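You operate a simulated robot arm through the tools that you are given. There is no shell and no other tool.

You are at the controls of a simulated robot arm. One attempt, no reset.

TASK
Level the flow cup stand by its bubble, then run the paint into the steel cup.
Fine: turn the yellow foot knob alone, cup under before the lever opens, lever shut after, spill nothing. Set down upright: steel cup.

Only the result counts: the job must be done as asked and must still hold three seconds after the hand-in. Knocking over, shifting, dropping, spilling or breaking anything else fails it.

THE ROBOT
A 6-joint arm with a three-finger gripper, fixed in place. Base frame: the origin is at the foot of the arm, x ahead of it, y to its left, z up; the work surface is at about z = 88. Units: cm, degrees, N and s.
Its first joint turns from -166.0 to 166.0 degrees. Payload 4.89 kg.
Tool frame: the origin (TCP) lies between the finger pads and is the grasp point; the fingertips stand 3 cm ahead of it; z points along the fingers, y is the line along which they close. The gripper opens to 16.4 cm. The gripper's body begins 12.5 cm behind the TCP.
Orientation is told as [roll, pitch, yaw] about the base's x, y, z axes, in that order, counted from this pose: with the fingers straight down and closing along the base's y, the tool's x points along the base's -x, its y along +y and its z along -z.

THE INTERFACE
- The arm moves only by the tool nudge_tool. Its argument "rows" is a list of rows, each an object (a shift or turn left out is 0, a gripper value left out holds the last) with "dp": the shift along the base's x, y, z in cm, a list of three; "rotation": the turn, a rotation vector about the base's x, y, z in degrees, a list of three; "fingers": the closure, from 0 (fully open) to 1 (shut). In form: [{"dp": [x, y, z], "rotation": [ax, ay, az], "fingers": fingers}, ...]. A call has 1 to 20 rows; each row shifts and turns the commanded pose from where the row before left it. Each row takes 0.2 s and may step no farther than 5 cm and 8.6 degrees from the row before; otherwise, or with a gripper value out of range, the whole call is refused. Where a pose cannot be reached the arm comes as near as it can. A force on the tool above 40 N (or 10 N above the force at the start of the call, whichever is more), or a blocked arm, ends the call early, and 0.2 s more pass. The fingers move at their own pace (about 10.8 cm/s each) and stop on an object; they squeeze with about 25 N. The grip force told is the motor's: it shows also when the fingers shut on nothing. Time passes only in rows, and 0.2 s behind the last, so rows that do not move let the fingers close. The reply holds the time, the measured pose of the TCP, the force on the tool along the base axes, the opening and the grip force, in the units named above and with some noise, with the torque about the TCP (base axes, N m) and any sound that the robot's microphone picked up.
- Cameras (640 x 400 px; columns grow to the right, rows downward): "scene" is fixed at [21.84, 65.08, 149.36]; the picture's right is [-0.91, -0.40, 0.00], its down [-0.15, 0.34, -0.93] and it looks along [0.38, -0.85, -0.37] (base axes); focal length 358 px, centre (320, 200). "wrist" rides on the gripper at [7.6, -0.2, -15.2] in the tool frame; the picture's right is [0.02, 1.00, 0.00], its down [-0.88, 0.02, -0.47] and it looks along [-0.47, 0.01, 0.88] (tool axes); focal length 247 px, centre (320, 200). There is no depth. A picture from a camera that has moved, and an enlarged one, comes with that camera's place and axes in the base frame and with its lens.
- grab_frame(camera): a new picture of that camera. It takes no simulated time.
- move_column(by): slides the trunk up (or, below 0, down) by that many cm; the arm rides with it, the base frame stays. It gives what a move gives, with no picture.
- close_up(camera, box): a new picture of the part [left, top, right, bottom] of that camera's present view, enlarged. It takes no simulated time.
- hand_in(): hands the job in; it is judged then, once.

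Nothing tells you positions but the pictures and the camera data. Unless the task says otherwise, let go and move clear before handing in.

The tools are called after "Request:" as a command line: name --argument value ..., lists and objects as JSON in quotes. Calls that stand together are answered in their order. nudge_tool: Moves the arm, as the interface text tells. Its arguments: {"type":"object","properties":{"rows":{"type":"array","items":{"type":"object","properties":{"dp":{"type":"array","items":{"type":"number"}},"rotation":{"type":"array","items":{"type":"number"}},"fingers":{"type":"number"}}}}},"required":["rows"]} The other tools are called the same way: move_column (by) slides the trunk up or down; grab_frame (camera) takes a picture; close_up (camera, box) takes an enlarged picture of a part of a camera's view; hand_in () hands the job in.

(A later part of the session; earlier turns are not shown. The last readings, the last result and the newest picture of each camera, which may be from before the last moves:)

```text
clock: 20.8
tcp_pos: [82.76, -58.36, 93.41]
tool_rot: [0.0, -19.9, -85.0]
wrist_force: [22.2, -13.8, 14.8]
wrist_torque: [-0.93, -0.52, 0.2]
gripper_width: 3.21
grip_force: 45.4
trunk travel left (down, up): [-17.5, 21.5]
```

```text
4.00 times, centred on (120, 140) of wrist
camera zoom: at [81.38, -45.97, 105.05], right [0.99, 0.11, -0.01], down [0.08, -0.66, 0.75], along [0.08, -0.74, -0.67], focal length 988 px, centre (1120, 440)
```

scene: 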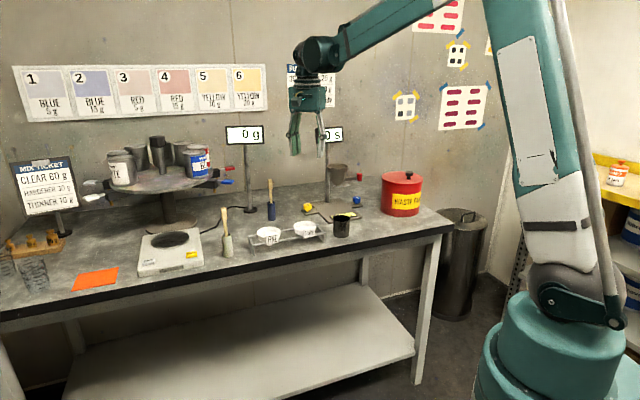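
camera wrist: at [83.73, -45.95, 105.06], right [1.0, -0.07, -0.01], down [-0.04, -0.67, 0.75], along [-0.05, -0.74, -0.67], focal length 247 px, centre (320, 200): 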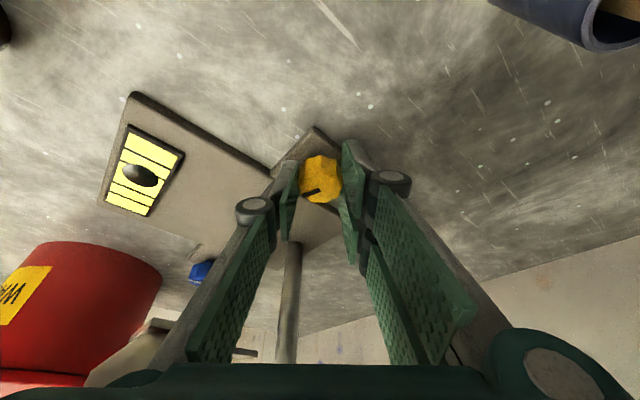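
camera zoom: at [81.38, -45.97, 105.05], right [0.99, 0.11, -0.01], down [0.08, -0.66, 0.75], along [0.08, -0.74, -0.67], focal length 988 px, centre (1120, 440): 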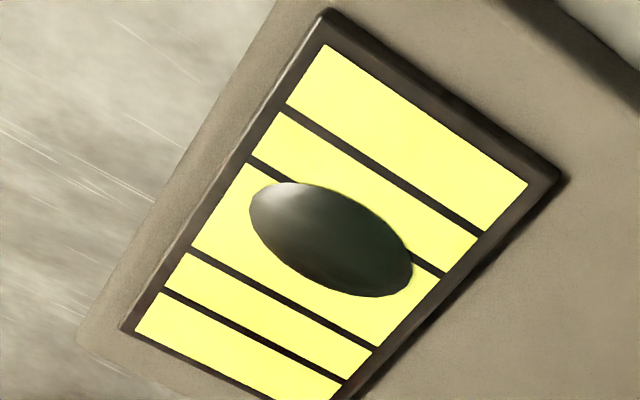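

The knob has turned with the gripper but side forces persist; I'll release, swing back to yaw -110 and read the bubble without any load.

Request:
nudge_tool --rows '[{"fingers": 0.76}, {"dp": [0, 0, 2], "fingers": 0.7}, {"dp": [0, 0, 1.5]}, {"dp": [0.12, 0, 0], "rotation": [0, 0, -6.25]}, {"dp": [0.12, 0, 0], "rotation": [0, 0, -6.25]}, {"dp": [0.12, 0, 0], "rotation": [0, 0, -6.25]}, {"dp": [0.12, 0, 0], "rotation": [0, 0, -6.25]}]'

Request:
grab_frame --camera "wrist"

Request:
close_up --camera "wrist" --box '[120, 120, 216, 180]'

Request:
close_up --camera "wrist" --box '[240, 100, 400, 200]'

Request:
close_up --camera "scene" --box '[290, 190, 370, 240]'

```text
clock: 22.4
tcp_pos: [82.98, -58.36, 96.94]
tool_rot: [0.0, -20.0, -110.0]
wrist_force: [-0.6, 0.0, 1.3]
wrist_torque: [0.04, -0.06, 0.04]
gripper_width: 4.92
grip_force: 0.0
trunk travel left (down, up): [-17.5, 21.5]
```

```text
taken
camera wrist: at [87.14, -46.6, 108.58], right [0.95, -0.32, -0.01], down [-0.21, -0.63, 0.75], along [-0.25, -0.7, -0.67], focal length 247 px, centre (320, 200)
```

wrist: 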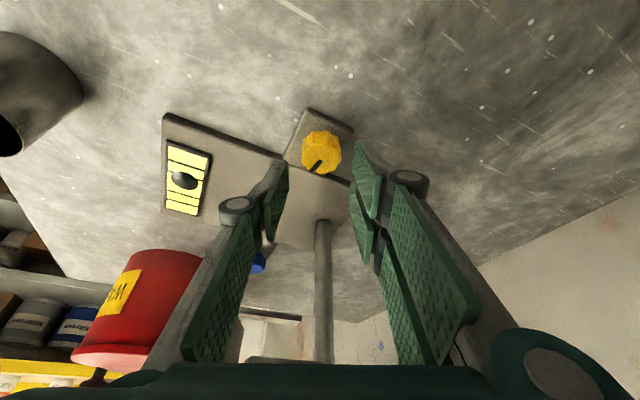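

```text
6.67 times, centred on (168, 150) of wrist
camera zoom: at [87.14, -46.6, 108.58], right [0.95, -0.32, -0.01], down [-0.21, -0.63, 0.75], along [-0.25, -0.7, -0.67], focal length 1646 px, centre (1333, 533)
```

zoom: 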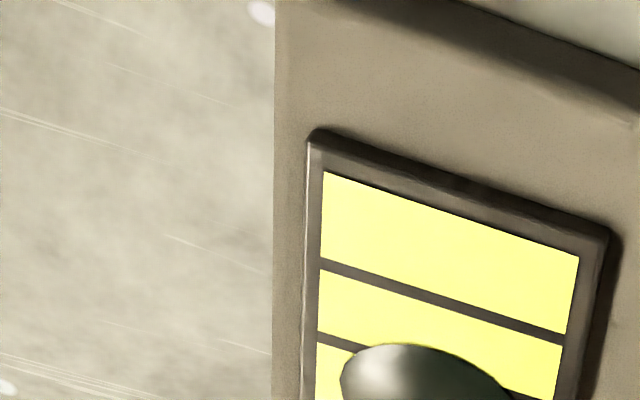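

```text
4.00 times, centred on (320, 150) of wrist
camera zoom: at [87.14, -46.6, 108.58], right [0.95, -0.32, -0.01], down [-0.21, -0.63, 0.75], along [-0.25, -0.7, -0.67], focal length 988 px, centre (320, 400)
```

zoom: 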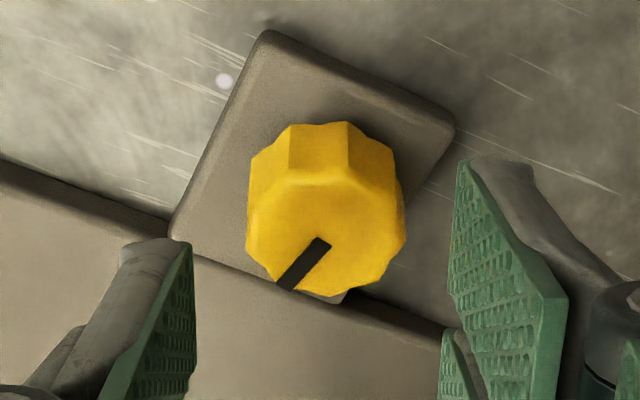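

```text
8.00 times, centred on (330, 215) of scene
camera zoom: at [21.84, 65.08, 149.36], right [-0.91, -0.4, 0.0], down [-0.15, 0.34, -0.93], along [0.38, -0.85, -0.37], focal length 2861 px, centre (240, 80)
```

zoom: 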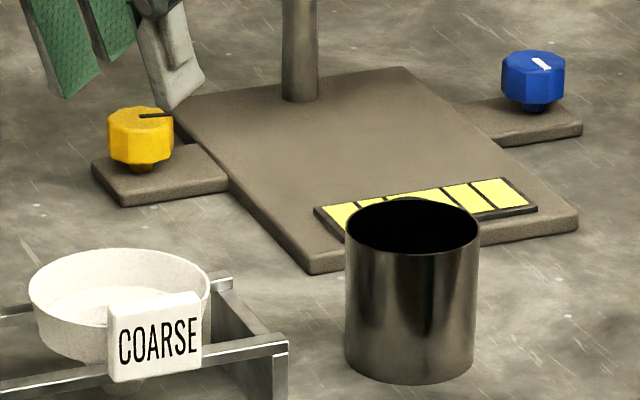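

Request:
close_up --camera "wrist" --box '[140, 130, 236, 220]'

```text
4.44 times, centred on (188, 175) of wrist
camera zoom: at [87.14, -46.6, 108.58], right [0.95, -0.32, -0.01], down [-0.21, -0.63, 0.75], along [-0.25, -0.7, -0.67], focal length 1098 px, centre (907, 311)
```

zoom: 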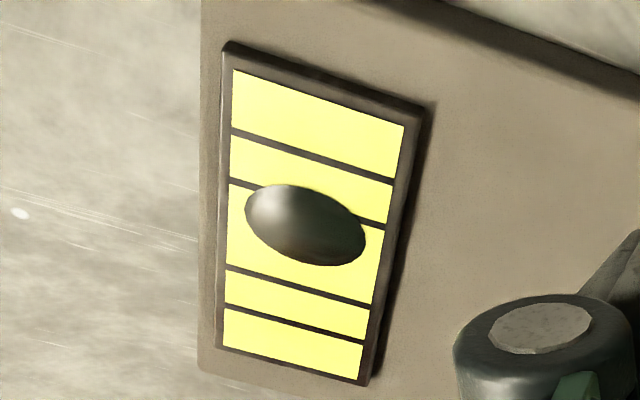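

The bubble is about a quarter cell from centre; the rate suggests about 22° more. I'll grip again and turn 20°.

Request:
nudge_tool --rows '[{"dp": [0.12, -0.03, -1.5]}, {"dp": [0, 0, -1.3]}, {"dp": [0, 0, -0.7], "fingers": 0.76}, {"fingers": 0.8}, {"fingers": 0.84}, {"fingers": 0.88}]'

```text
clock: 23.8
tcp_pos: [83.06, -58.38, 93.52]
tool_rot: [0.0, -20.0, -110.0]
wrist_force: [-7.9, 3.0, -0.2]
wrist_torque: [0.05, 0.63, -0.08]
gripper_width: 3.32
grip_force: 44.7
trunk travel left (down, up): [-17.5, 21.5]
```

Request:
nudge_tool --rows '[{"dp": [-0.11, 0.03, 0], "rotation": [0, 0, 5]}, {"dp": [-0.1, 0.022, 0], "rotation": [0, 0, 5]}]'

```text
clock: 24.4
tcp_pos: [82.96, -58.35, 93.44]
tool_rot: [0.0, -19.9, -100.0]
wrist_force: [-4.9, 2.2, -2.6]
wrist_torque: [0.23, 0.41, -0.07]
gripper_width: 3.32
grip_force: 45.1
trunk travel left (down, up): [-17.5, 21.5]
```

Forces are small. I'll do the other 10°.

Request:
nudge_tool --rows '[{"dp": [-0.1, 0.013, 0], "rotation": [0, 0, 5]}, {"dp": [-0.1, 0.004, 0], "rotation": [0, 0, 5]}]'

Request:
grab_frame --camera "wrist"

Request:
close_up --camera "wrist" --box '[70, 100, 214, 190]'

```text
clock: 25.0
tcp_pos: [82.7, -58.37, 93.42]
tool_rot: [0.0, -19.9, -89.9]
wrist_force: [-3.8, -1.0, -0.5]
wrist_torque: [-0.42, 0.55, -0.05]
gripper_width: 3.32
grip_force: 44.8
trunk travel left (down, up): [-17.5, 21.5]
```

```text
taken
camera wrist: at [82.57, -45.88, 105.1], right [1.0, 0.02, -0.01], down [0.02, -0.67, 0.75], along [0.01, -0.75, -0.67], focal length 247 px, centre (320, 200)
```

wrist: 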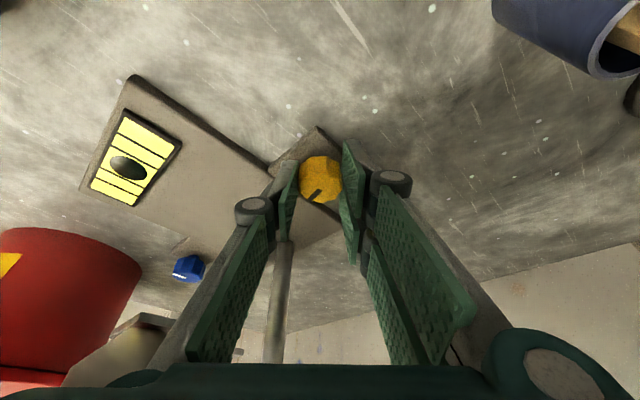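

```text
4.44 times, centred on (142, 145) of wrist
camera zoom: at [82.57, -45.88, 105.1], right [1.0, 0.02, -0.01], down [0.02, -0.67, 0.75], along [0.01, -0.75, -0.67], focal length 1098 px, centre (1111, 444)
```

zoom: 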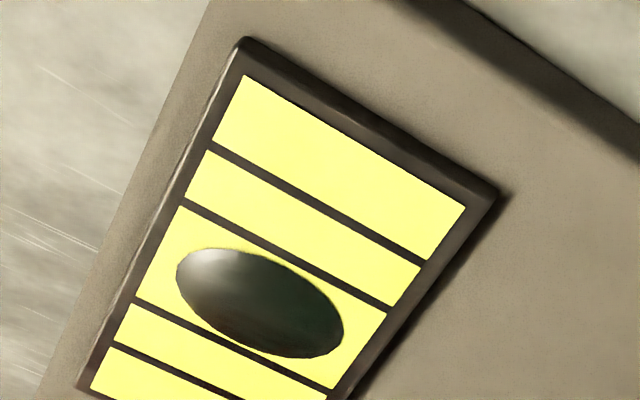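

The bubble now sits in the centre cell. I'll release, lift off, and check it from a higher view with no load.

Request:
nudge_tool --rows '[{"fingers": 0.78}, {"fingers": 0.74}, {"dp": [0, 0, 2], "fingers": 0.7}, {"dp": [0, 0.5, 3]}, {"dp": [-1, 1.5, 4]}, {"dp": [-3, 2, 3]}, {"dp": [-4, 0, 2]}, {"dp": [-4, -1, 1]}]'

Request:
grab_frame --camera "wrist"

Request:
close_up --camera "scene" --box '[290, 150, 386, 210]'

```text
clock: 26.8
tcp_pos: [70.86, -55.2, 108.26]
tool_rot: [-0.1, -20.0, -89.9]
wrist_force: [1.2, 0.4, -0.7]
wrist_torque: [-0.17, 0.24, -0.07]
gripper_width: 4.93
grip_force: 0.0
trunk travel left (down, up): [-17.5, 21.5]
```

```text
taken
camera wrist: at [70.69, -42.83, 120.0], right [1.0, 0.02, -0.01], down [0.02, -0.67, 0.75], along [0.01, -0.75, -0.67], focal length 247 px, centre (320, 200)
```

wrist: 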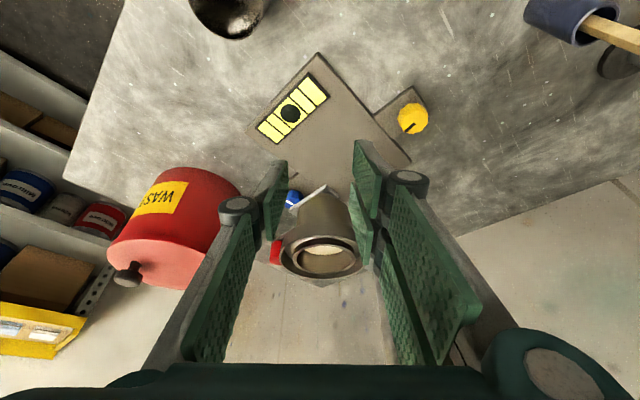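

```text
6.67 times, centred on (338, 180) of scene
camera zoom: at [21.84, 65.08, 149.36], right [-0.91, -0.4, 0.0], down [-0.15, 0.34, -0.93], along [0.38, -0.85, -0.37], focal length 2384 px, centre (200, 333)
```

zoom: 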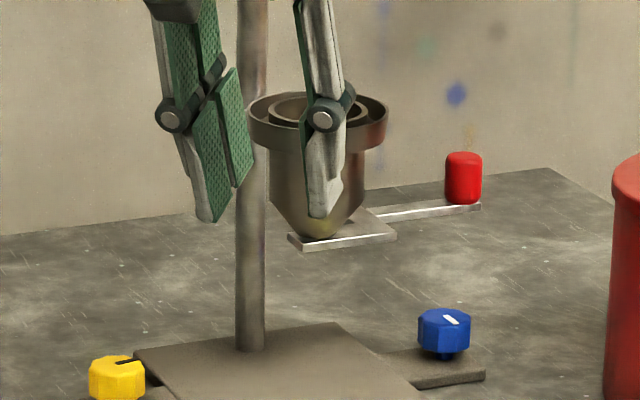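

Request:
close_up --camera "wrist" --box '[244, 60, 340, 150]'

```text
4.44 times, centred on (292, 105) of wrist
camera zoom: at [70.69, -42.83, 120.0], right [1.0, 0.02, -0.01], down [0.02, -0.67, 0.75], along [0.01, -0.75, -0.67], focal length 1098 px, centre (444, 622)
```

zoom: 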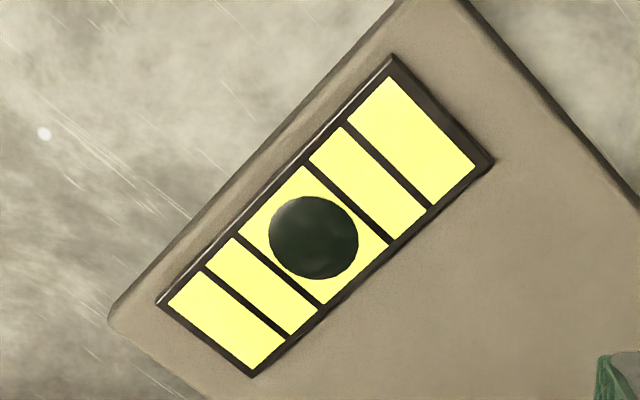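

The bubble is exactly centred between the inner marks, so levelling is done. Next I'll back off and orient the tool radially outward, 35° below horizontal, to take the steel cup at about (63,-47) from the side.

Request:
nudge_tool --rows '[{"dp": [-2, 3, 2]}, {"dp": [-2.5, 2.5, 1], "rotation": [0, 0, 7.84]}, {"dp": [-2.5, 2.5, 0], "rotation": [0, 0, 7.84]}, {"dp": [-2.5, 2, 0], "rotation": [0, 0, 7.84]}, {"dp": [-2.5, 2, 0], "rotation": [0, 0, 7.84]}, {"dp": [-2, 2, 0], "rotation": [0, 0, 7.84]}, {"dp": [-2, 1.5, 0], "rotation": [0, 0, 7.8], "fingers": 0.5}, {"dp": [0, 0, 0], "rotation": [-4.77, -5.12, 0]}, {"dp": [0, 0, 0], "rotation": [-4.77, -5.12, 0]}, {"dp": [0, 0, 0], "rotation": [-4.77, -5.12, 0]}, {"dp": [0, 0, 0], "rotation": [-4.77, -5.12, 0]}, {"dp": [0, 0, 0], "rotation": [-4.77, -5.12, 0]}]'

Request:
grab_frame --camera "wrist"

Request:
grab_frame --camera "scene"

```text
clock: 29.4
tcp_pos: [54.7, -39.81, 111.39]
tool_rot: [0.1, -55.0, -43.0]
wrist_force: [-0.9, 0.3, 0.4]
wrist_torque: [0.0, -0.04, 0.0]
gripper_width: 8.21
grip_force: 0.0
trunk travel left (down, up): [-17.5, 21.5]
```

```text
taken
camera wrist: at [42.33, -28.42, 113.85], right [0.67, 0.74, -0.02], down [0.1, -0.07, 0.99], along [0.73, -0.67, -0.12], focal length 247 px, centre (320, 200)
```

wrist: 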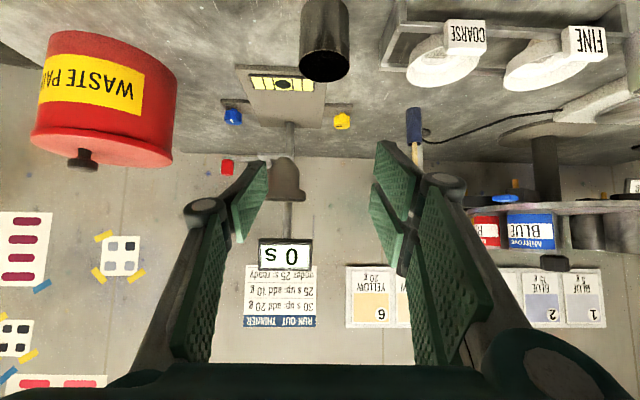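

```text
taken
```

scene: 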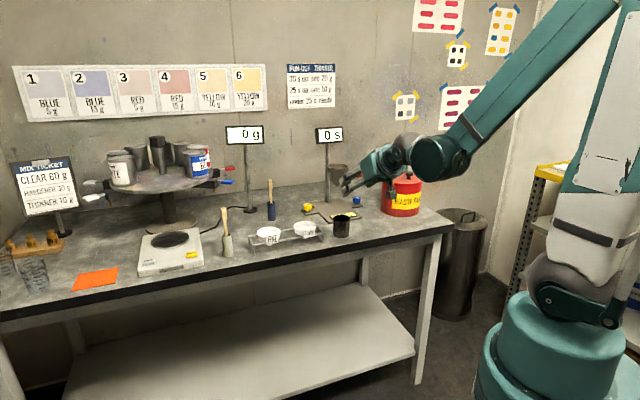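

The tool has the orientation I wanted and the cup is ahead and below. I'll use this near-level view of the stand to study the shutter and lever.

Request:
close_up --camera "wrist" --box '[210, 130, 322, 220]'

Request:
close_up --camera "wrist" --box '[250, 0, 400, 95]'

```text
4.44 times, centred on (266, 175) of wrist
camera zoom: at [42.33, -28.42, 113.85], right [0.67, 0.74, -0.02], down [0.1, -0.07, 0.99], along [0.73, -0.67, -0.12], focal length 1098 px, centre (560, 311)
```

zoom: 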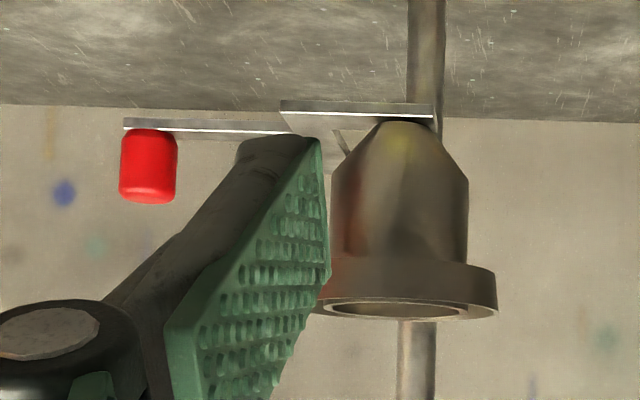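

```text
4.21 times, centred on (325, 48) of wrist
camera zoom: at [42.33, -28.42, 113.85], right [0.67, 0.74, -0.02], down [0.1, -0.07, 0.99], along [0.73, -0.67, -0.12], focal length 1040 px, centre (299, 842)
```

zoom: 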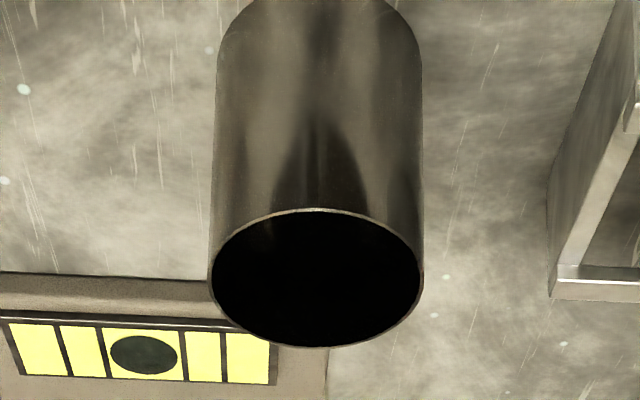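

The cup rim is centred at about (62.7,-46.9) with nothing crowding it. I'll descend to the pre-grasp point and check alignment.

Request:
nudge_tool --rows '[{"dp": [0.3, -0.15, -4.1]}, {"dp": [0.3, -0.15, -4.1]}, {"dp": [0.3, -0.15, -4.1]}, {"dp": [2.4, -2.24, -2.3]}]'

Request:
grab_frame --camera "wrist"

Request:
close_up --camera "scene" --box '[270, 150, 430, 250]'

```text
clock: 30.4
tcp_pos: [57.98, -42.58, 97.03]
tool_rot: [0.0, -54.9, -42.9]
wrist_force: [-0.7, 0.5, 0.5]
wrist_torque: [-0.02, -0.08, 0.02]
gripper_width: 8.19
grip_force: 0.1
trunk travel left (down, up): [-17.5, 21.5]
```

```text
taken
camera wrist: at [45.65, -31.18, 99.58], right [0.67, 0.74, -0.02], down [0.1, -0.07, 0.99], along [0.73, -0.67, -0.12], focal length 247 px, centre (320, 200)
```

wrist: 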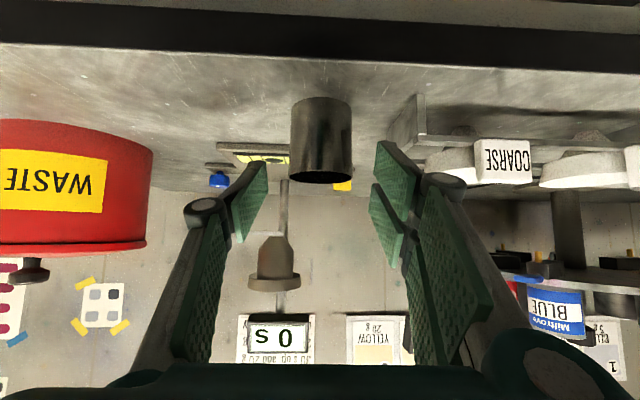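

```text
4.00 times, centred on (350, 200) of scene
camera zoom: at [21.84, 65.08, 149.36], right [-0.91, -0.4, 0.0], down [-0.15, 0.34, -0.93], along [0.38, -0.85, -0.37], focal length 1430 px, centre (200, 200)
```

zoom: 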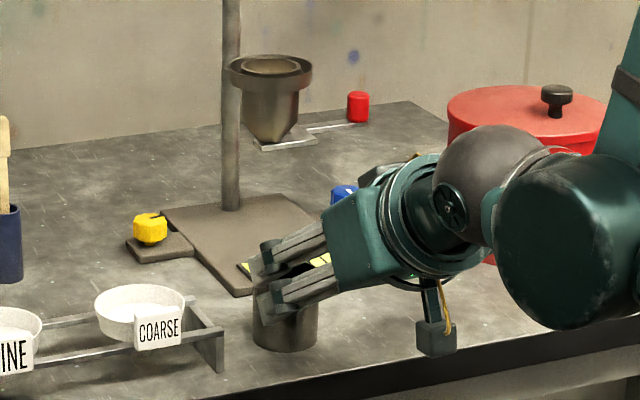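

The cup is exactly centred between the fingers. I'll slide forward around it.

Request:
nudge_tool --rows '[{"dp": [1.2, -1.1, -1.2]}, {"dp": [1.2, -1.1, -1.2]}, {"dp": [1.2, -1.1, -1.2]}]'

Request:
grab_frame --camera "wrist"

Request:
close_up --camera "scene" --box '[290, 190, 386, 250]'

```text
clock: 31.2
tcp_pos: [62.21, -46.28, 94.46]
tool_rot: [0.0, -54.7, -43.0]
wrist_force: [-1.0, 0.0, 0.6]
wrist_torque: [-0.04, -0.02, 0.04]
gripper_width: 8.18
grip_force: 0.1
out of reach, approached as far as the arm can: row 1, 2, 3
trunk travel left (down, up): [-17.5, 21.5]
```

```text
taken
camera wrist: at [49.76, -34.85, 96.98], right [0.67, 0.74, -0.02], down [0.1, -0.07, 0.99], along [0.73, -0.67, -0.12], focal length 247 px, centre (320, 200)
```

wrist: 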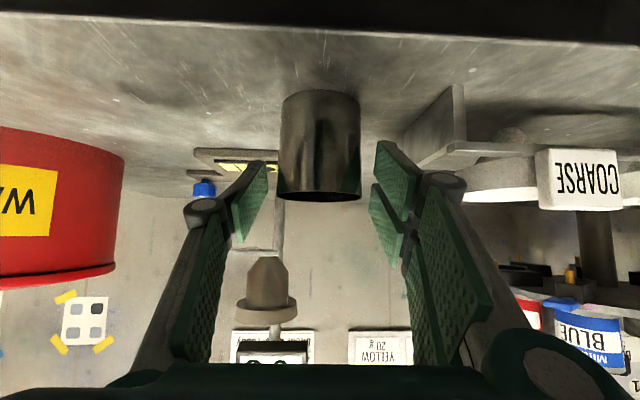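

```text
6.67 times, centred on (338, 220) of scene
camera zoom: at [21.84, 65.08, 149.36], right [-0.91, -0.4, 0.0], down [-0.15, 0.34, -0.93], along [0.38, -0.85, -0.37], focal length 2384 px, centre (200, 67)
```

zoom: 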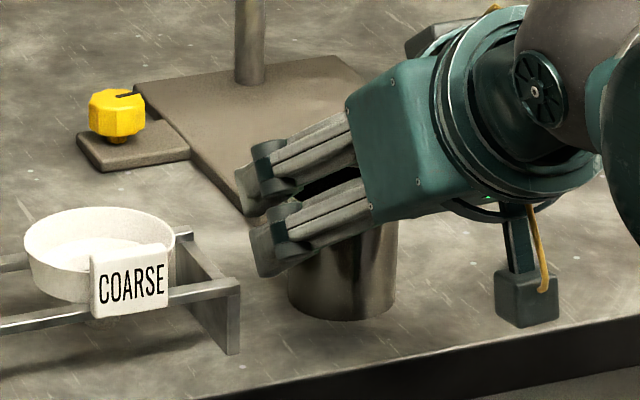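

The arm cannot go lower in this pose with the trunk at its present height. I'll back off, rise 10 cm, and lower the trunk 10 cm for more room.

Request:
nudge_tool --rows '[{"dp": [-1.2, 1.1, 1.2]}, {"dp": [-1.2, 1.1, 1.2]}, {"dp": [-1.2, 1.1, 1.2]}, {"dp": [0, 0, 4]}, {"dp": [0, 0, 4]}, {"dp": [0, 0, 3]}]'

Request:
move_column --by -10

Request:
grab_frame --camera "scene"

Request:
grab_frame --camera "wrist"

```text
clock: 32.6
tcp_pos: [58.61, -42.97, 109.04]
tool_rot: [0.0, -55.0, -43.0]
wrist_force: [1.2, 0.0, 0.3]
wrist_torque: [0.01, 0.03, -0.03]
gripper_width: 8.23
grip_force: 0.1
trunk travel left (down, up): [-17.5, 21.5]
```

```text
clock: 33.9
tcp_pos: [58.46, -42.9, 99.15]
tool_rot: [-0.1, -55.0, -43.0]
wrist_force: [0.6, -0.6, 0.1]
wrist_torque: [0.01, 0.03, 0.0]
gripper_width: 8.17
grip_force: 0.0
trunk travel left (down, up): [-7.5, 31.5]
```

```text
taken
```

scene: 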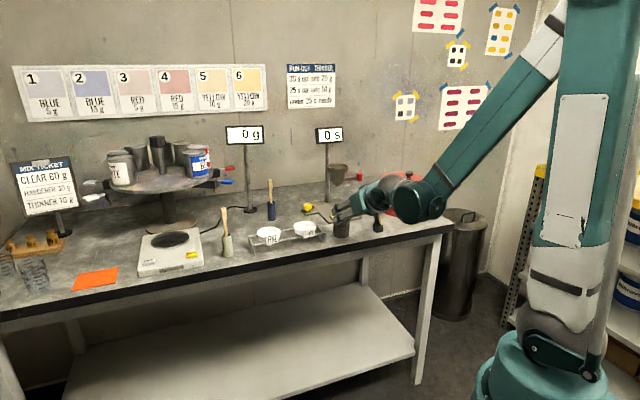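

```text
taken
camera wrist: at [46.14, -31.49, 101.56], right [0.67, 0.74, -0.02], down [0.1, -0.07, 0.99], along [0.73, -0.67, -0.12], focal length 247 px, centre (320, 200)
```

wrist: 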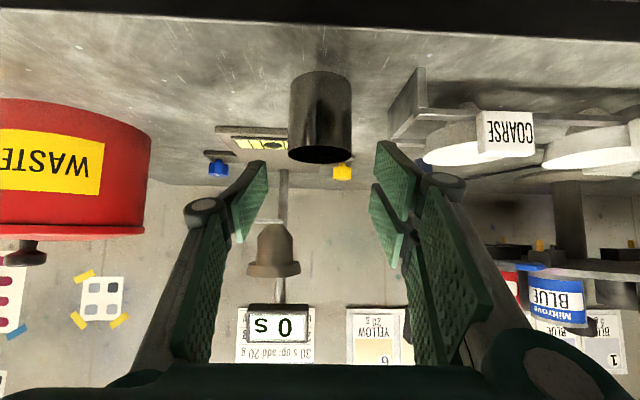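

With the trunk lower I'll drop slightly and slide around the cup again.

Request:
nudge_tool --rows '[{"dp": [0, 0, -2]}, {"dp": [1.1, -1.0, -1.2]}, {"dp": [1.1, -1.0, -1.2]}]'

Request:
grab_frame --camera "wrist"

```text
clock: 34.7
tcp_pos: [60.77, -44.74, 94.74]
tool_rot: [-0.1, -55.0, -42.9]
wrist_force: [-1.0, 1.6, 0.7]
wrist_torque: [-0.03, 0.02, 0.01]
gripper_width: 8.2
grip_force: 0.0
trunk travel left (down, up): [-7.5, 31.5]
```

```text
taken
camera wrist: at [48.35, -33.36, 97.16], right [0.67, 0.74, -0.02], down [0.1, -0.07, 0.99], along [0.73, -0.67, -0.12], focal length 247 px, centre (320, 200)
```

wrist: 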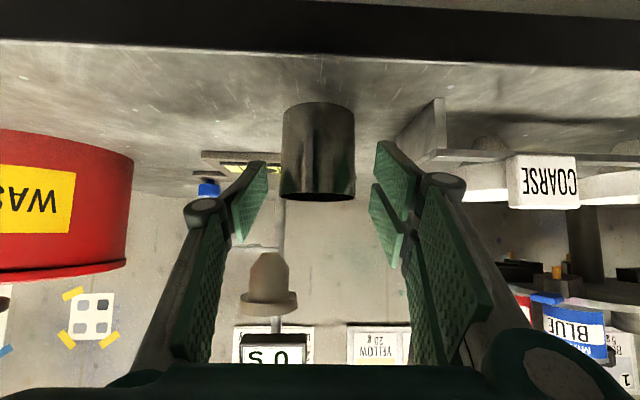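

Two-view scaling puts the cup axis at (62.9,-47.0), diameter 6 cm. I'll advance the last 4 cm and close slowly.

Request:
nudge_tool --rows '[{"dp": [1.04, -1.08, -1.25]}, {"dp": [1.04, -1.08, -1.25]}, {}]'

Request:
grab_frame --camera "wrist"

Request:
close_up --camera "scene" --box '[290, 190, 386, 250]'

```text
clock: 35.5
tcp_pos: [62.97, -46.96, 92.11]
tool_rot: [0.1, -54.9, -43.0]
wrist_force: [-0.5, -0.1, 1.5]
wrist_torque: [0.01, -0.01, 0.0]
gripper_width: 8.19
grip_force: 0.1
trunk travel left (down, up): [-7.5, 31.5]
```

```text
taken
camera wrist: at [50.47, -35.66, 94.62], right [0.67, 0.74, -0.02], down [0.1, -0.07, 0.99], along [0.73, -0.67, -0.12], focal length 247 px, centre (320, 200)
```

wrist: 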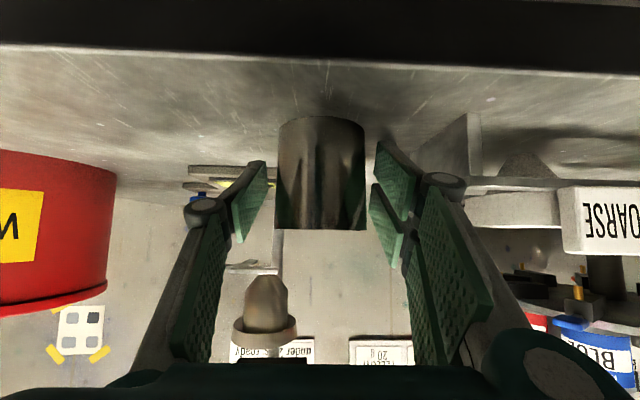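

```text
6.67 times, centred on (338, 220) of scene
camera zoom: at [21.84, 65.08, 149.36], right [-0.91, -0.4, 0.0], down [-0.15, 0.34, -0.93], along [0.38, -0.85, -0.37], focal length 2384 px, centre (200, 67)
```

zoom: 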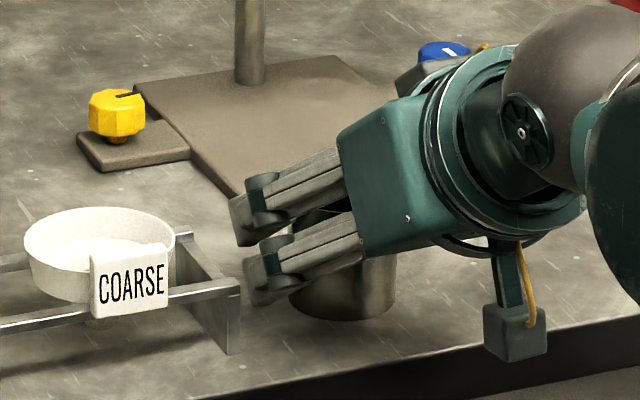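

The cup is between the pads. Closing slowly.

Request:
nudge_tool --rows '[{"fingers": 0.56}, {"fingers": 0.6}, {"fingers": 0.62}, {"fingers": 0.64}, {"fingers": 0.68}, {"fingers": 0.72}]'

Request:
grab_frame --camera "wrist"

```text
clock: 36.9
tcp_pos: [62.97, -46.93, 92.22]
tool_rot: [0.1, -55.0, -42.9]
wrist_force: [1.4, 1.4, 4.2]
wrist_torque: [0.19, -0.19, 0.0]
gripper_width: 5.9
grip_force: 24.9
trunk travel left (down, up): [-7.5, 31.5]
```

```text
taken
camera wrist: at [50.48, -35.64, 94.63], right [0.67, 0.74, -0.02], down [0.1, -0.07, 0.99], along [0.73, -0.67, -0.12], focal length 247 px, centre (320, 200)
```

wrist: 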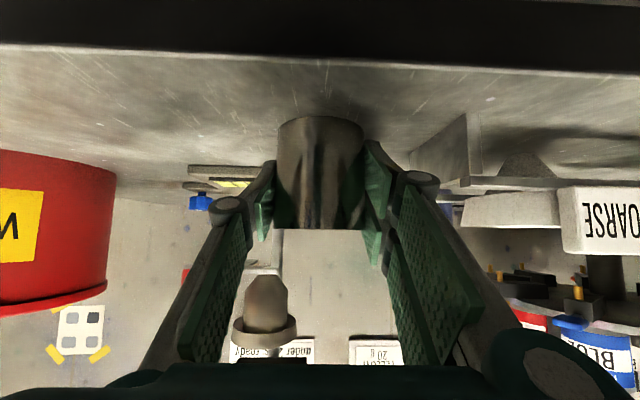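

The cup is held at 5.9 cm width. I'll lift it 3 cm straight up and refine the outlet's position.

Request:
nudge_tool --rows '[{"dp": [0, 0, 1]}, {"dp": [0, 0, 1]}, {"dp": [0, 0, 1]}, {}]'

Request:
grab_frame --camera "wrist"

Request:
close_up --camera "wrist" --box '[180, 180, 308, 260]'

Request:
close_up --camera "scene" --box '[290, 150, 386, 210]'

Request:
close_up --camera "scene" --box '[290, 190, 386, 250]'

```text
clock: 37.9
tcp_pos: [62.91, -46.96, 95.14]
tool_rot: [0.0, -55.0, -43.0]
wrist_force: [0.5, 0.1, -1.1]
wrist_torque: [0.0, -0.03, 0.0]
gripper_width: 5.88
grip_force: 24.9
trunk travel left (down, up): [-7.5, 31.5]
```

```text
taken
camera wrist: at [50.44, -35.62, 97.64], right [0.67, 0.74, -0.02], down [0.1, -0.07, 0.99], along [0.73, -0.67, -0.12], focal length 247 px, centre (320, 200)
```

wrist: 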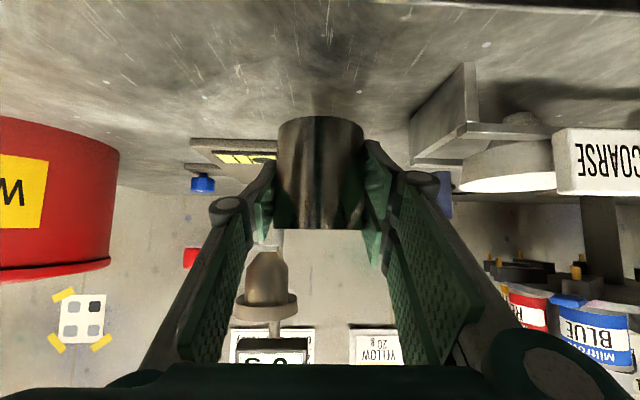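

```text
5.00 times, centred on (244, 220) of wrist
camera zoom: at [50.44, -35.62, 97.64], right [0.67, 0.74, -0.02], down [0.1, -0.07, 0.99], along [0.73, -0.67, -0.12], focal length 1235 px, centre (700, 100)
```

zoom: 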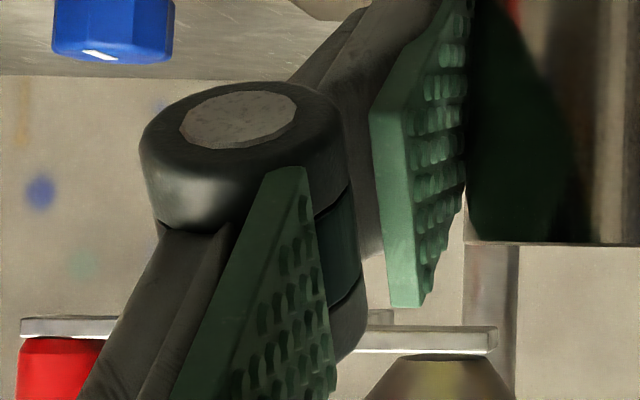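

```text
6.67 times, centred on (338, 180) of scene
camera zoom: at [21.84, 65.08, 149.36], right [-0.91, -0.4, 0.0], down [-0.15, 0.34, -0.93], along [0.38, -0.85, -0.37], focal length 2384 px, centre (200, 333)
```

zoom: 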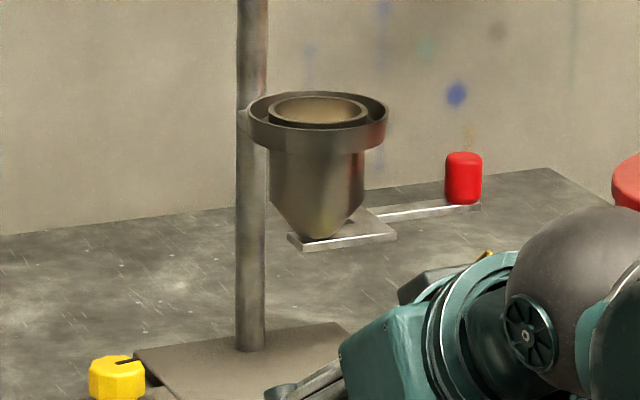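

```text
6.67 times, centred on (338, 220) of scene
camera zoom: at [21.84, 65.08, 149.36], right [-0.91, -0.4, 0.0], down [-0.15, 0.34, -0.93], along [0.38, -0.85, -0.37], focal length 2384 px, centre (200, 67)
```

zoom: 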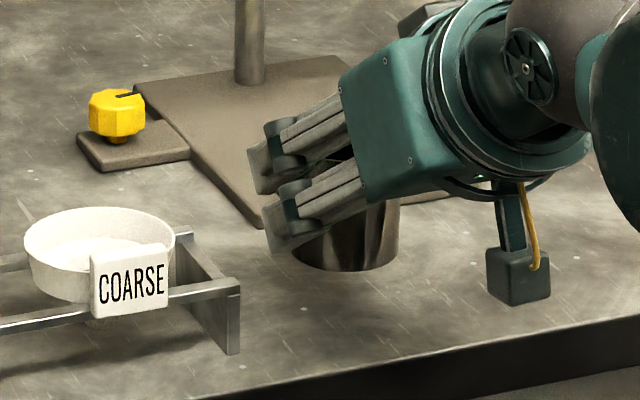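

The outlet comes out at about (71.6,-64.4) with the shutter's underside near z=99.9. I'll carry the empty cup over the vial at z≈95.6 and stop under the outlet.

Request:
nudge_tool --rows '[{"dp": [0, 0, 0.5]}, {"dp": [0.8, -2.0, 0]}, {"dp": [1.0, -2.5, 0]}, {"dp": [1.2, -2.5, 0]}, {"dp": [1.2, -2.5, 0]}, {"dp": [1.4, -2.5, 0]}]'

Request:
grab_frame --camera "wrist"

Request:
close_up --camera "scene" --box '[290, 150, 402, 220]'

```text
clock: 39.3
tcp_pos: [68.42, -59.15, 95.69]
tool_rot: [0.1, -55.0, -43.0]
wrist_force: [-0.8, 1.0, 0.6]
wrist_torque: [-0.07, 0.03, -0.06]
gripper_width: 5.87
grip_force: 24.8
trunk travel left (down, up): [-7.5, 31.5]
```

```text
taken
camera wrist: at [55.98, -47.66, 98.15], right [0.67, 0.74, -0.02], down [0.1, -0.07, 0.99], along [0.73, -0.67, -0.12], focal length 247 px, centre (320, 200)
```

wrist: 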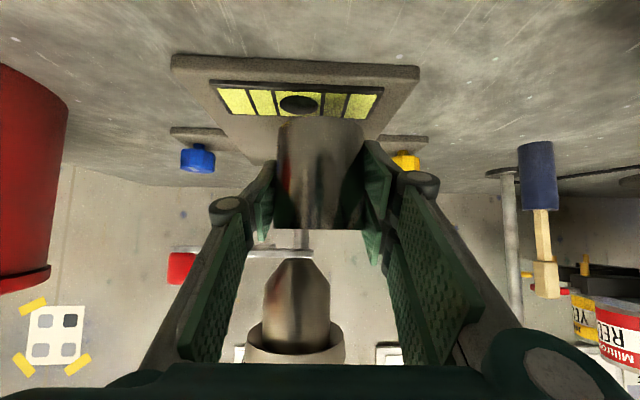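

```text
5.71 times, centred on (346, 185) of scene
camera zoom: at [21.84, 65.08, 149.36], right [-0.91, -0.4, 0.0], down [-0.15, 0.34, -0.93], along [0.38, -0.85, -0.37], focal length 2044 px, centre (171, 286)
```

zoom: 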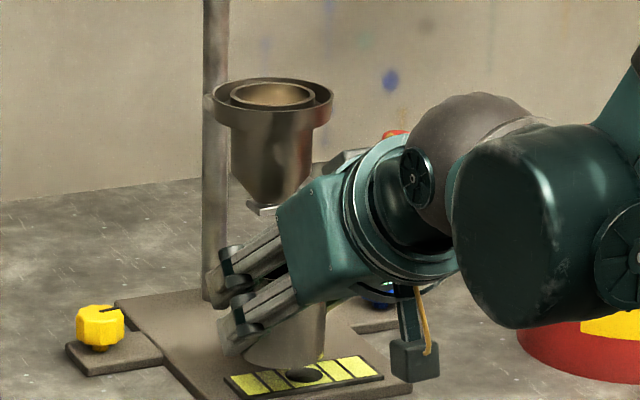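

From this view the flow cup axis is at about (71.4,-64.35). I'll move the last 6 cm under it.

Request:
nudge_tool --rows '[{"dp": [0.75, -1.3, 0]}, {"dp": [0.75, -1.3, 0]}, {"dp": [0.75, -1.3, 0]}, {"dp": [0.75, -1.3, 0]}, {}]'

Request:
grab_frame --camera "wrist"

Request:
close_up --camera "scene" --box '[290, 150, 402, 220]'

```text
clock: 40.5
tcp_pos: [71.6, -64.41, 95.63]
tool_rot: [-0.1, -55.0, -42.9]
wrist_force: [-0.2, 0.0, -0.4]
wrist_torque: [-0.02, -0.01, -0.01]
gripper_width: 5.86
grip_force: 25.2
trunk travel left (down, up): [-7.5, 31.5]
```

```text
taken
camera wrist: at [59.04, -52.9, 98.13], right [0.67, 0.74, -0.02], down [0.1, -0.07, 0.99], along [0.73, -0.67, -0.12], focal length 247 px, centre (320, 200)
```

wrist: 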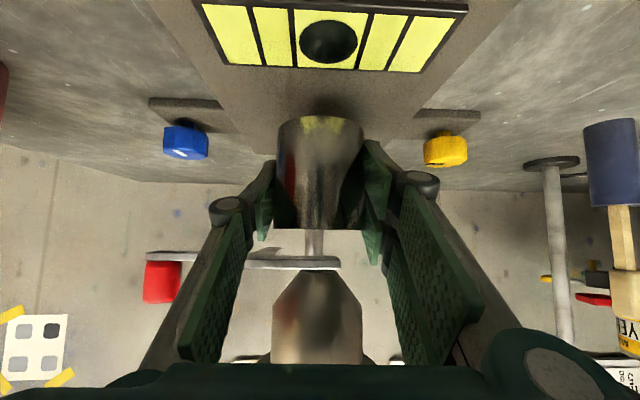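

```text
5.71 times, centred on (346, 185) of scene
camera zoom: at [21.84, 65.08, 149.36], right [-0.91, -0.4, 0.0], down [-0.15, 0.34, -0.93], along [0.38, -0.85, -0.37], focal length 2044 px, centre (171, 286)
```

zoom: 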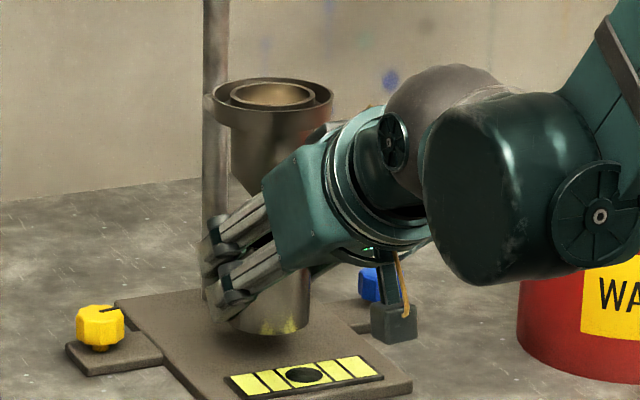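

The cup is laterally aligned under the outlet. I want a careful check of the depth, so I'll zoom in on both.

Request:
close_up --camera "scene" --box '[320, 158, 360, 183]'

Request:
close_up --camera "scene" --box '[320, 188, 360, 213]'

Request:
close_up --camera "wrist" --box '[240, 220, 400, 320]'

Request:
close_up --camera "wrist" --box '[240, 100, 400, 200]'

```text
16.00 times, centred on (340, 170) of scene
camera zoom: at [21.84, 65.08, 149.36], right [-0.91, -0.4, 0.0], down [-0.15, 0.34, -0.93], along [0.38, -0.85, -0.37], focal length 5722 px, centre (0, 672)
```

zoom: 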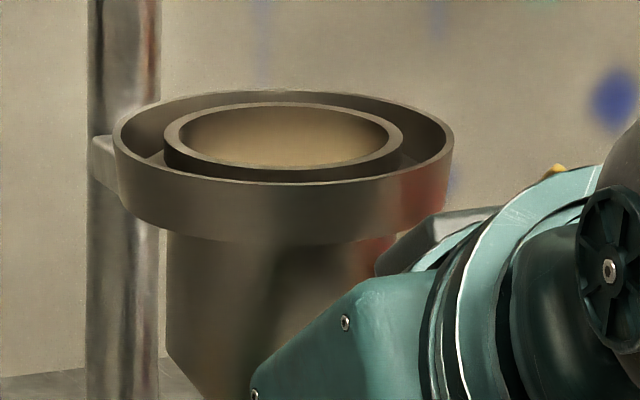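

```text
16.00 times, centred on (340, 200) of scene
camera zoom: at [21.84, 65.08, 149.36], right [-0.91, -0.4, 0.0], down [-0.15, 0.34, -0.93], along [0.38, -0.85, -0.37], focal length 5722 px, centre (0, 192)
```

zoom: 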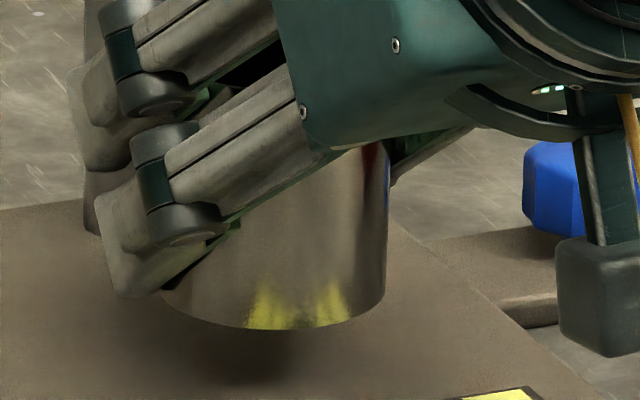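

```text
4.00 times, centred on (320, 270) of wrist
camera zoom: at [59.04, -52.9, 98.13], right [0.67, 0.74, -0.02], down [0.1, -0.07, 0.99], along [0.73, -0.67, -0.12], focal length 988 px, centre (320, -80)
```

zoom: 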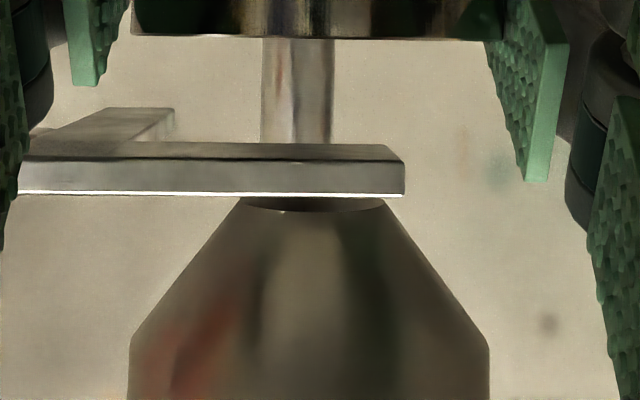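

```text
4.00 times, centred on (320, 150) of wrist
camera zoom: at [59.04, -52.9, 98.13], right [0.67, 0.74, -0.02], down [0.1, -0.07, 0.99], along [0.73, -0.67, -0.12], focal length 988 px, centre (320, 400)
```

zoom: 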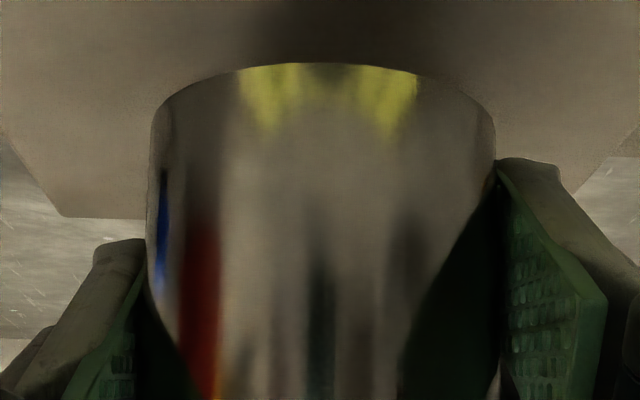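

Both views agree that the cup is under the outlet to within a few millimetres. I'll lower it onto the base plate in small steps, watching the force.

Request:
nudge_tool --rows '[{"dp": [0, 0, -0.4]}, {"dp": [0, 0, -0.4]}, {"dp": [0, 0, -0.4]}]'

Request:
close_up --camera "scene" --box '[320, 188, 360, 213]'

Request:
close_up --camera "wrist" --box '[240, 60, 400, 160]'

```text
clock: 41.3
tcp_pos: [71.39, -64.37, 94.46]
tool_rot: [0.0, -55.0, -43.0]
wrist_force: [-0.5, 0.5, 0.0]
wrist_torque: [0.02, 0.01, 0.02]
gripper_width: 5.86
grip_force: 25.2
trunk travel left (down, up): [-7.5, 31.5]
```

```text
16.00 times, centred on (340, 200) of scene
camera zoom: at [21.84, 65.08, 149.36], right [-0.91, -0.4, 0.0], down [-0.15, 0.34, -0.93], along [0.38, -0.85, -0.37], focal length 5722 px, centre (0, 192)
```

zoom: 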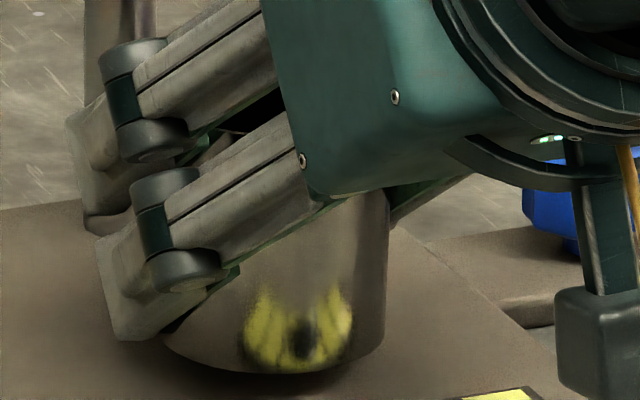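

```text
4.00 times, centred on (320, 110) of wrist
camera zoom: at [59.01, -52.86, 96.92], right [0.67, 0.74, -0.02], down [0.1, -0.07, 0.99], along [0.73, -0.67, -0.12], focal length 988 px, centre (320, 560)
```

zoom: 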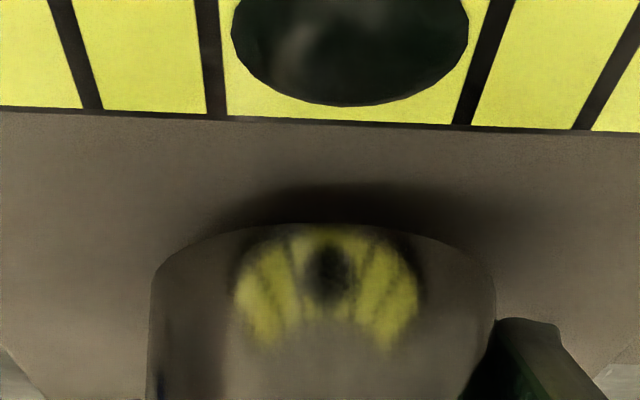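

Request:
nudge_tool --rows '[{"dp": [0, 0, -0.2]}, {"dp": [0, 0, -0.2]}]'

```text
clock: 41.9
tcp_pos: [71.57, -64.19, 94.09]
tool_rot: [0.1, -55.1, -42.9]
wrist_force: [0.0, 0.2, -1.1]
wrist_torque: [0.0, 0.0, -0.03]
gripper_width: 5.89
grip_force: 25.8
trunk travel left (down, up): [-7.5, 31.5]
```

Request:
nudge_tool --rows '[{"dp": [0, 0, -0.15]}, {"dp": [0, 0, -0.15]}]'

Request:
close_up --camera "scene" --box '[320, 188, 360, 213]'

```text
clock: 42.5
tcp_pos: [71.48, -64.29, 93.82]
tool_rot: [0.0, -55.0, -43.1]
wrist_force: [-0.6, 0.4, -0.4]
wrist_torque: [0.04, 0.0, 0.02]
gripper_width: 5.88
grip_force: 24.6
trunk travel left (down, up): [-7.5, 31.5]
```

```text
16.00 times, centred on (340, 200) of scene
camera zoom: at [21.84, 65.08, 149.36], right [-0.91, -0.4, 0.0], down [-0.15, 0.34, -0.93], along [0.38, -0.85, -0.37], focal length 5722 px, centre (0, 192)
```

zoom: 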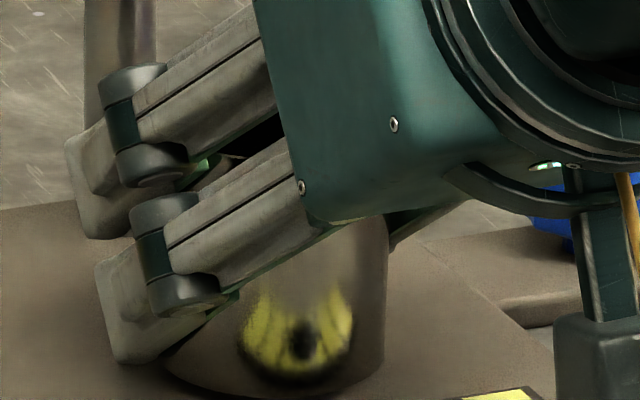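

Request:
nudge_tool --rows '[{"dp": [0, 0, -0.1]}, {"dp": [0, 0, -0.1]}]'

Request:
nudge_tool --rows '[{"dp": [0, 0, -0.1]}]'

```text
clock: 43.1
tcp_pos: [71.44, -64.22, 93.62]
tool_rot: [0.1, -55.0, -43.0]
wrist_force: [-0.8, -0.1, -0.3]
wrist_torque: [0.03, -0.03, 0.0]
gripper_width: 5.87
grip_force: 24.7
trunk travel left (down, up): [-7.5, 31.5]
```

```text
clock: 43.5
tcp_pos: [71.4, -64.29, 93.46]
tool_rot: [0.0, -55.0, -43.0]
wrist_force: [0.4, -0.2, -0.2]
wrist_torque: [-0.03, 0.03, -0.03]
gripper_width: 5.86
grip_force: 25.0
trunk travel left (down, up): [-7.5, 31.5]
```

Request:
nudge_tool --rows '[{"dp": [0, 0, -0.1]}]'

Request:
nudge_tool --rows '[{"dp": [0, 0, -0.1]}]'

Request:
close_up --camera "wrist" --box '[240, 60, 400, 160]'

Request:
close_up --camera "scene" --box '[320, 190, 360, 215]'

```text
clock: 43.9
tcp_pos: [71.32, -64.33, 93.35]
tool_rot: [0.0, -55.0, -43.0]
wrist_force: [0.2, 0.2, -0.2]
wrist_torque: [0.01, -0.03, 0.04]
gripper_width: 5.84
grip_force: 24.9
trunk travel left (down, up): [-7.5, 31.5]
```

```text
clock: 44.3
tcp_pos: [71.5, -64.3, 93.34]
tool_rot: [0.0, -55.0, -43.1]
wrist_force: [1.3, 1.6, 7.1]
wrist_torque: [0.18, -0.15, -0.01]
gripper_width: 5.91
grip_force: 25.2
trunk travel left (down, up): [-7.5, 31.5]
```

```text
4.00 times, centred on (320, 110) of wrist
camera zoom: at [59.02, -52.82, 95.82], right [0.67, 0.74, -0.02], down [0.1, -0.07, 0.99], along [0.73, -0.67, -0.12], focal length 988 px, centre (320, 560)
```

zoom: 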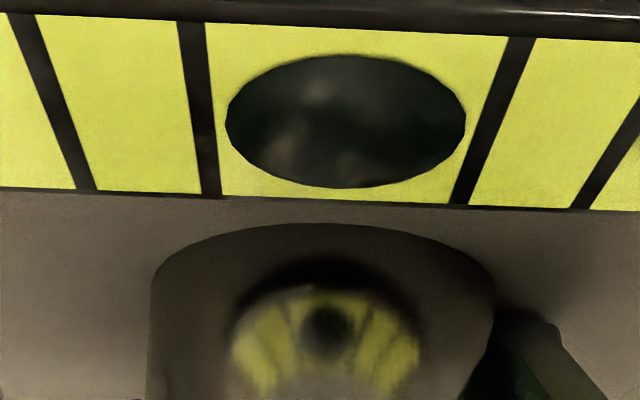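

```text
16.00 times, centred on (340, 202) of scene
camera zoom: at [21.84, 65.08, 149.36], right [-0.91, -0.4, 0.0], down [-0.15, 0.34, -0.93], along [0.38, -0.85, -0.37], focal length 5722 px, centre (0, 160)
```

zoom: 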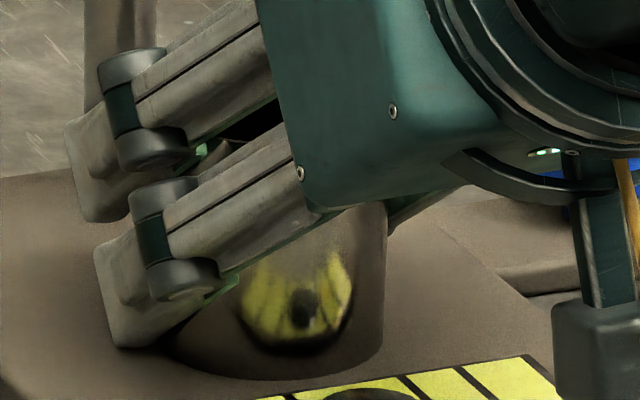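

The cup has touched down on the plate (7 N). I'll open slowly and back straight out along the finger axis.

Request:
nudge_tool --rows '[{"dp": [0, 0, 0.05], "fingers": 0.62}, {"fingers": 0.58}, {"fingers": 0.52}, {"fingers": 0.5}]'

Request:
grab_frame --camera "wrist"

```text
clock: 45.3
tcp_pos: [71.46, -64.39, 93.32]
tool_rot: [0.0, -55.0, -43.0]
wrist_force: [0.2, 0.1, -0.4]
wrist_torque: [0.01, -0.02, -0.04]
gripper_width: 8.19
grip_force: 0.0
trunk travel left (down, up): [-7.5, 31.5]
```

```text
taken
camera wrist: at [59.0, -52.83, 95.81], right [0.67, 0.74, -0.02], down [0.1, -0.07, 0.99], along [0.73, -0.67, -0.12], focal length 247 px, centre (320, 200)
```

wrist: 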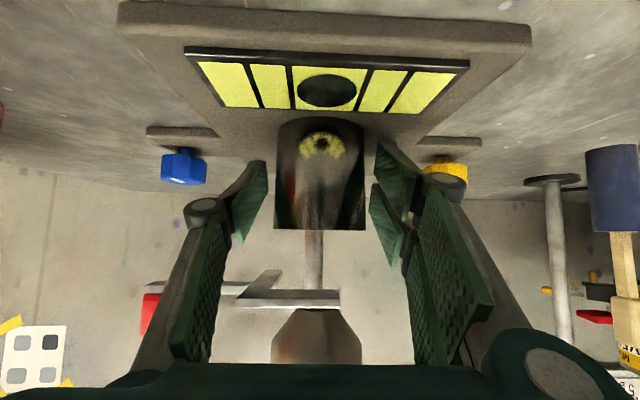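

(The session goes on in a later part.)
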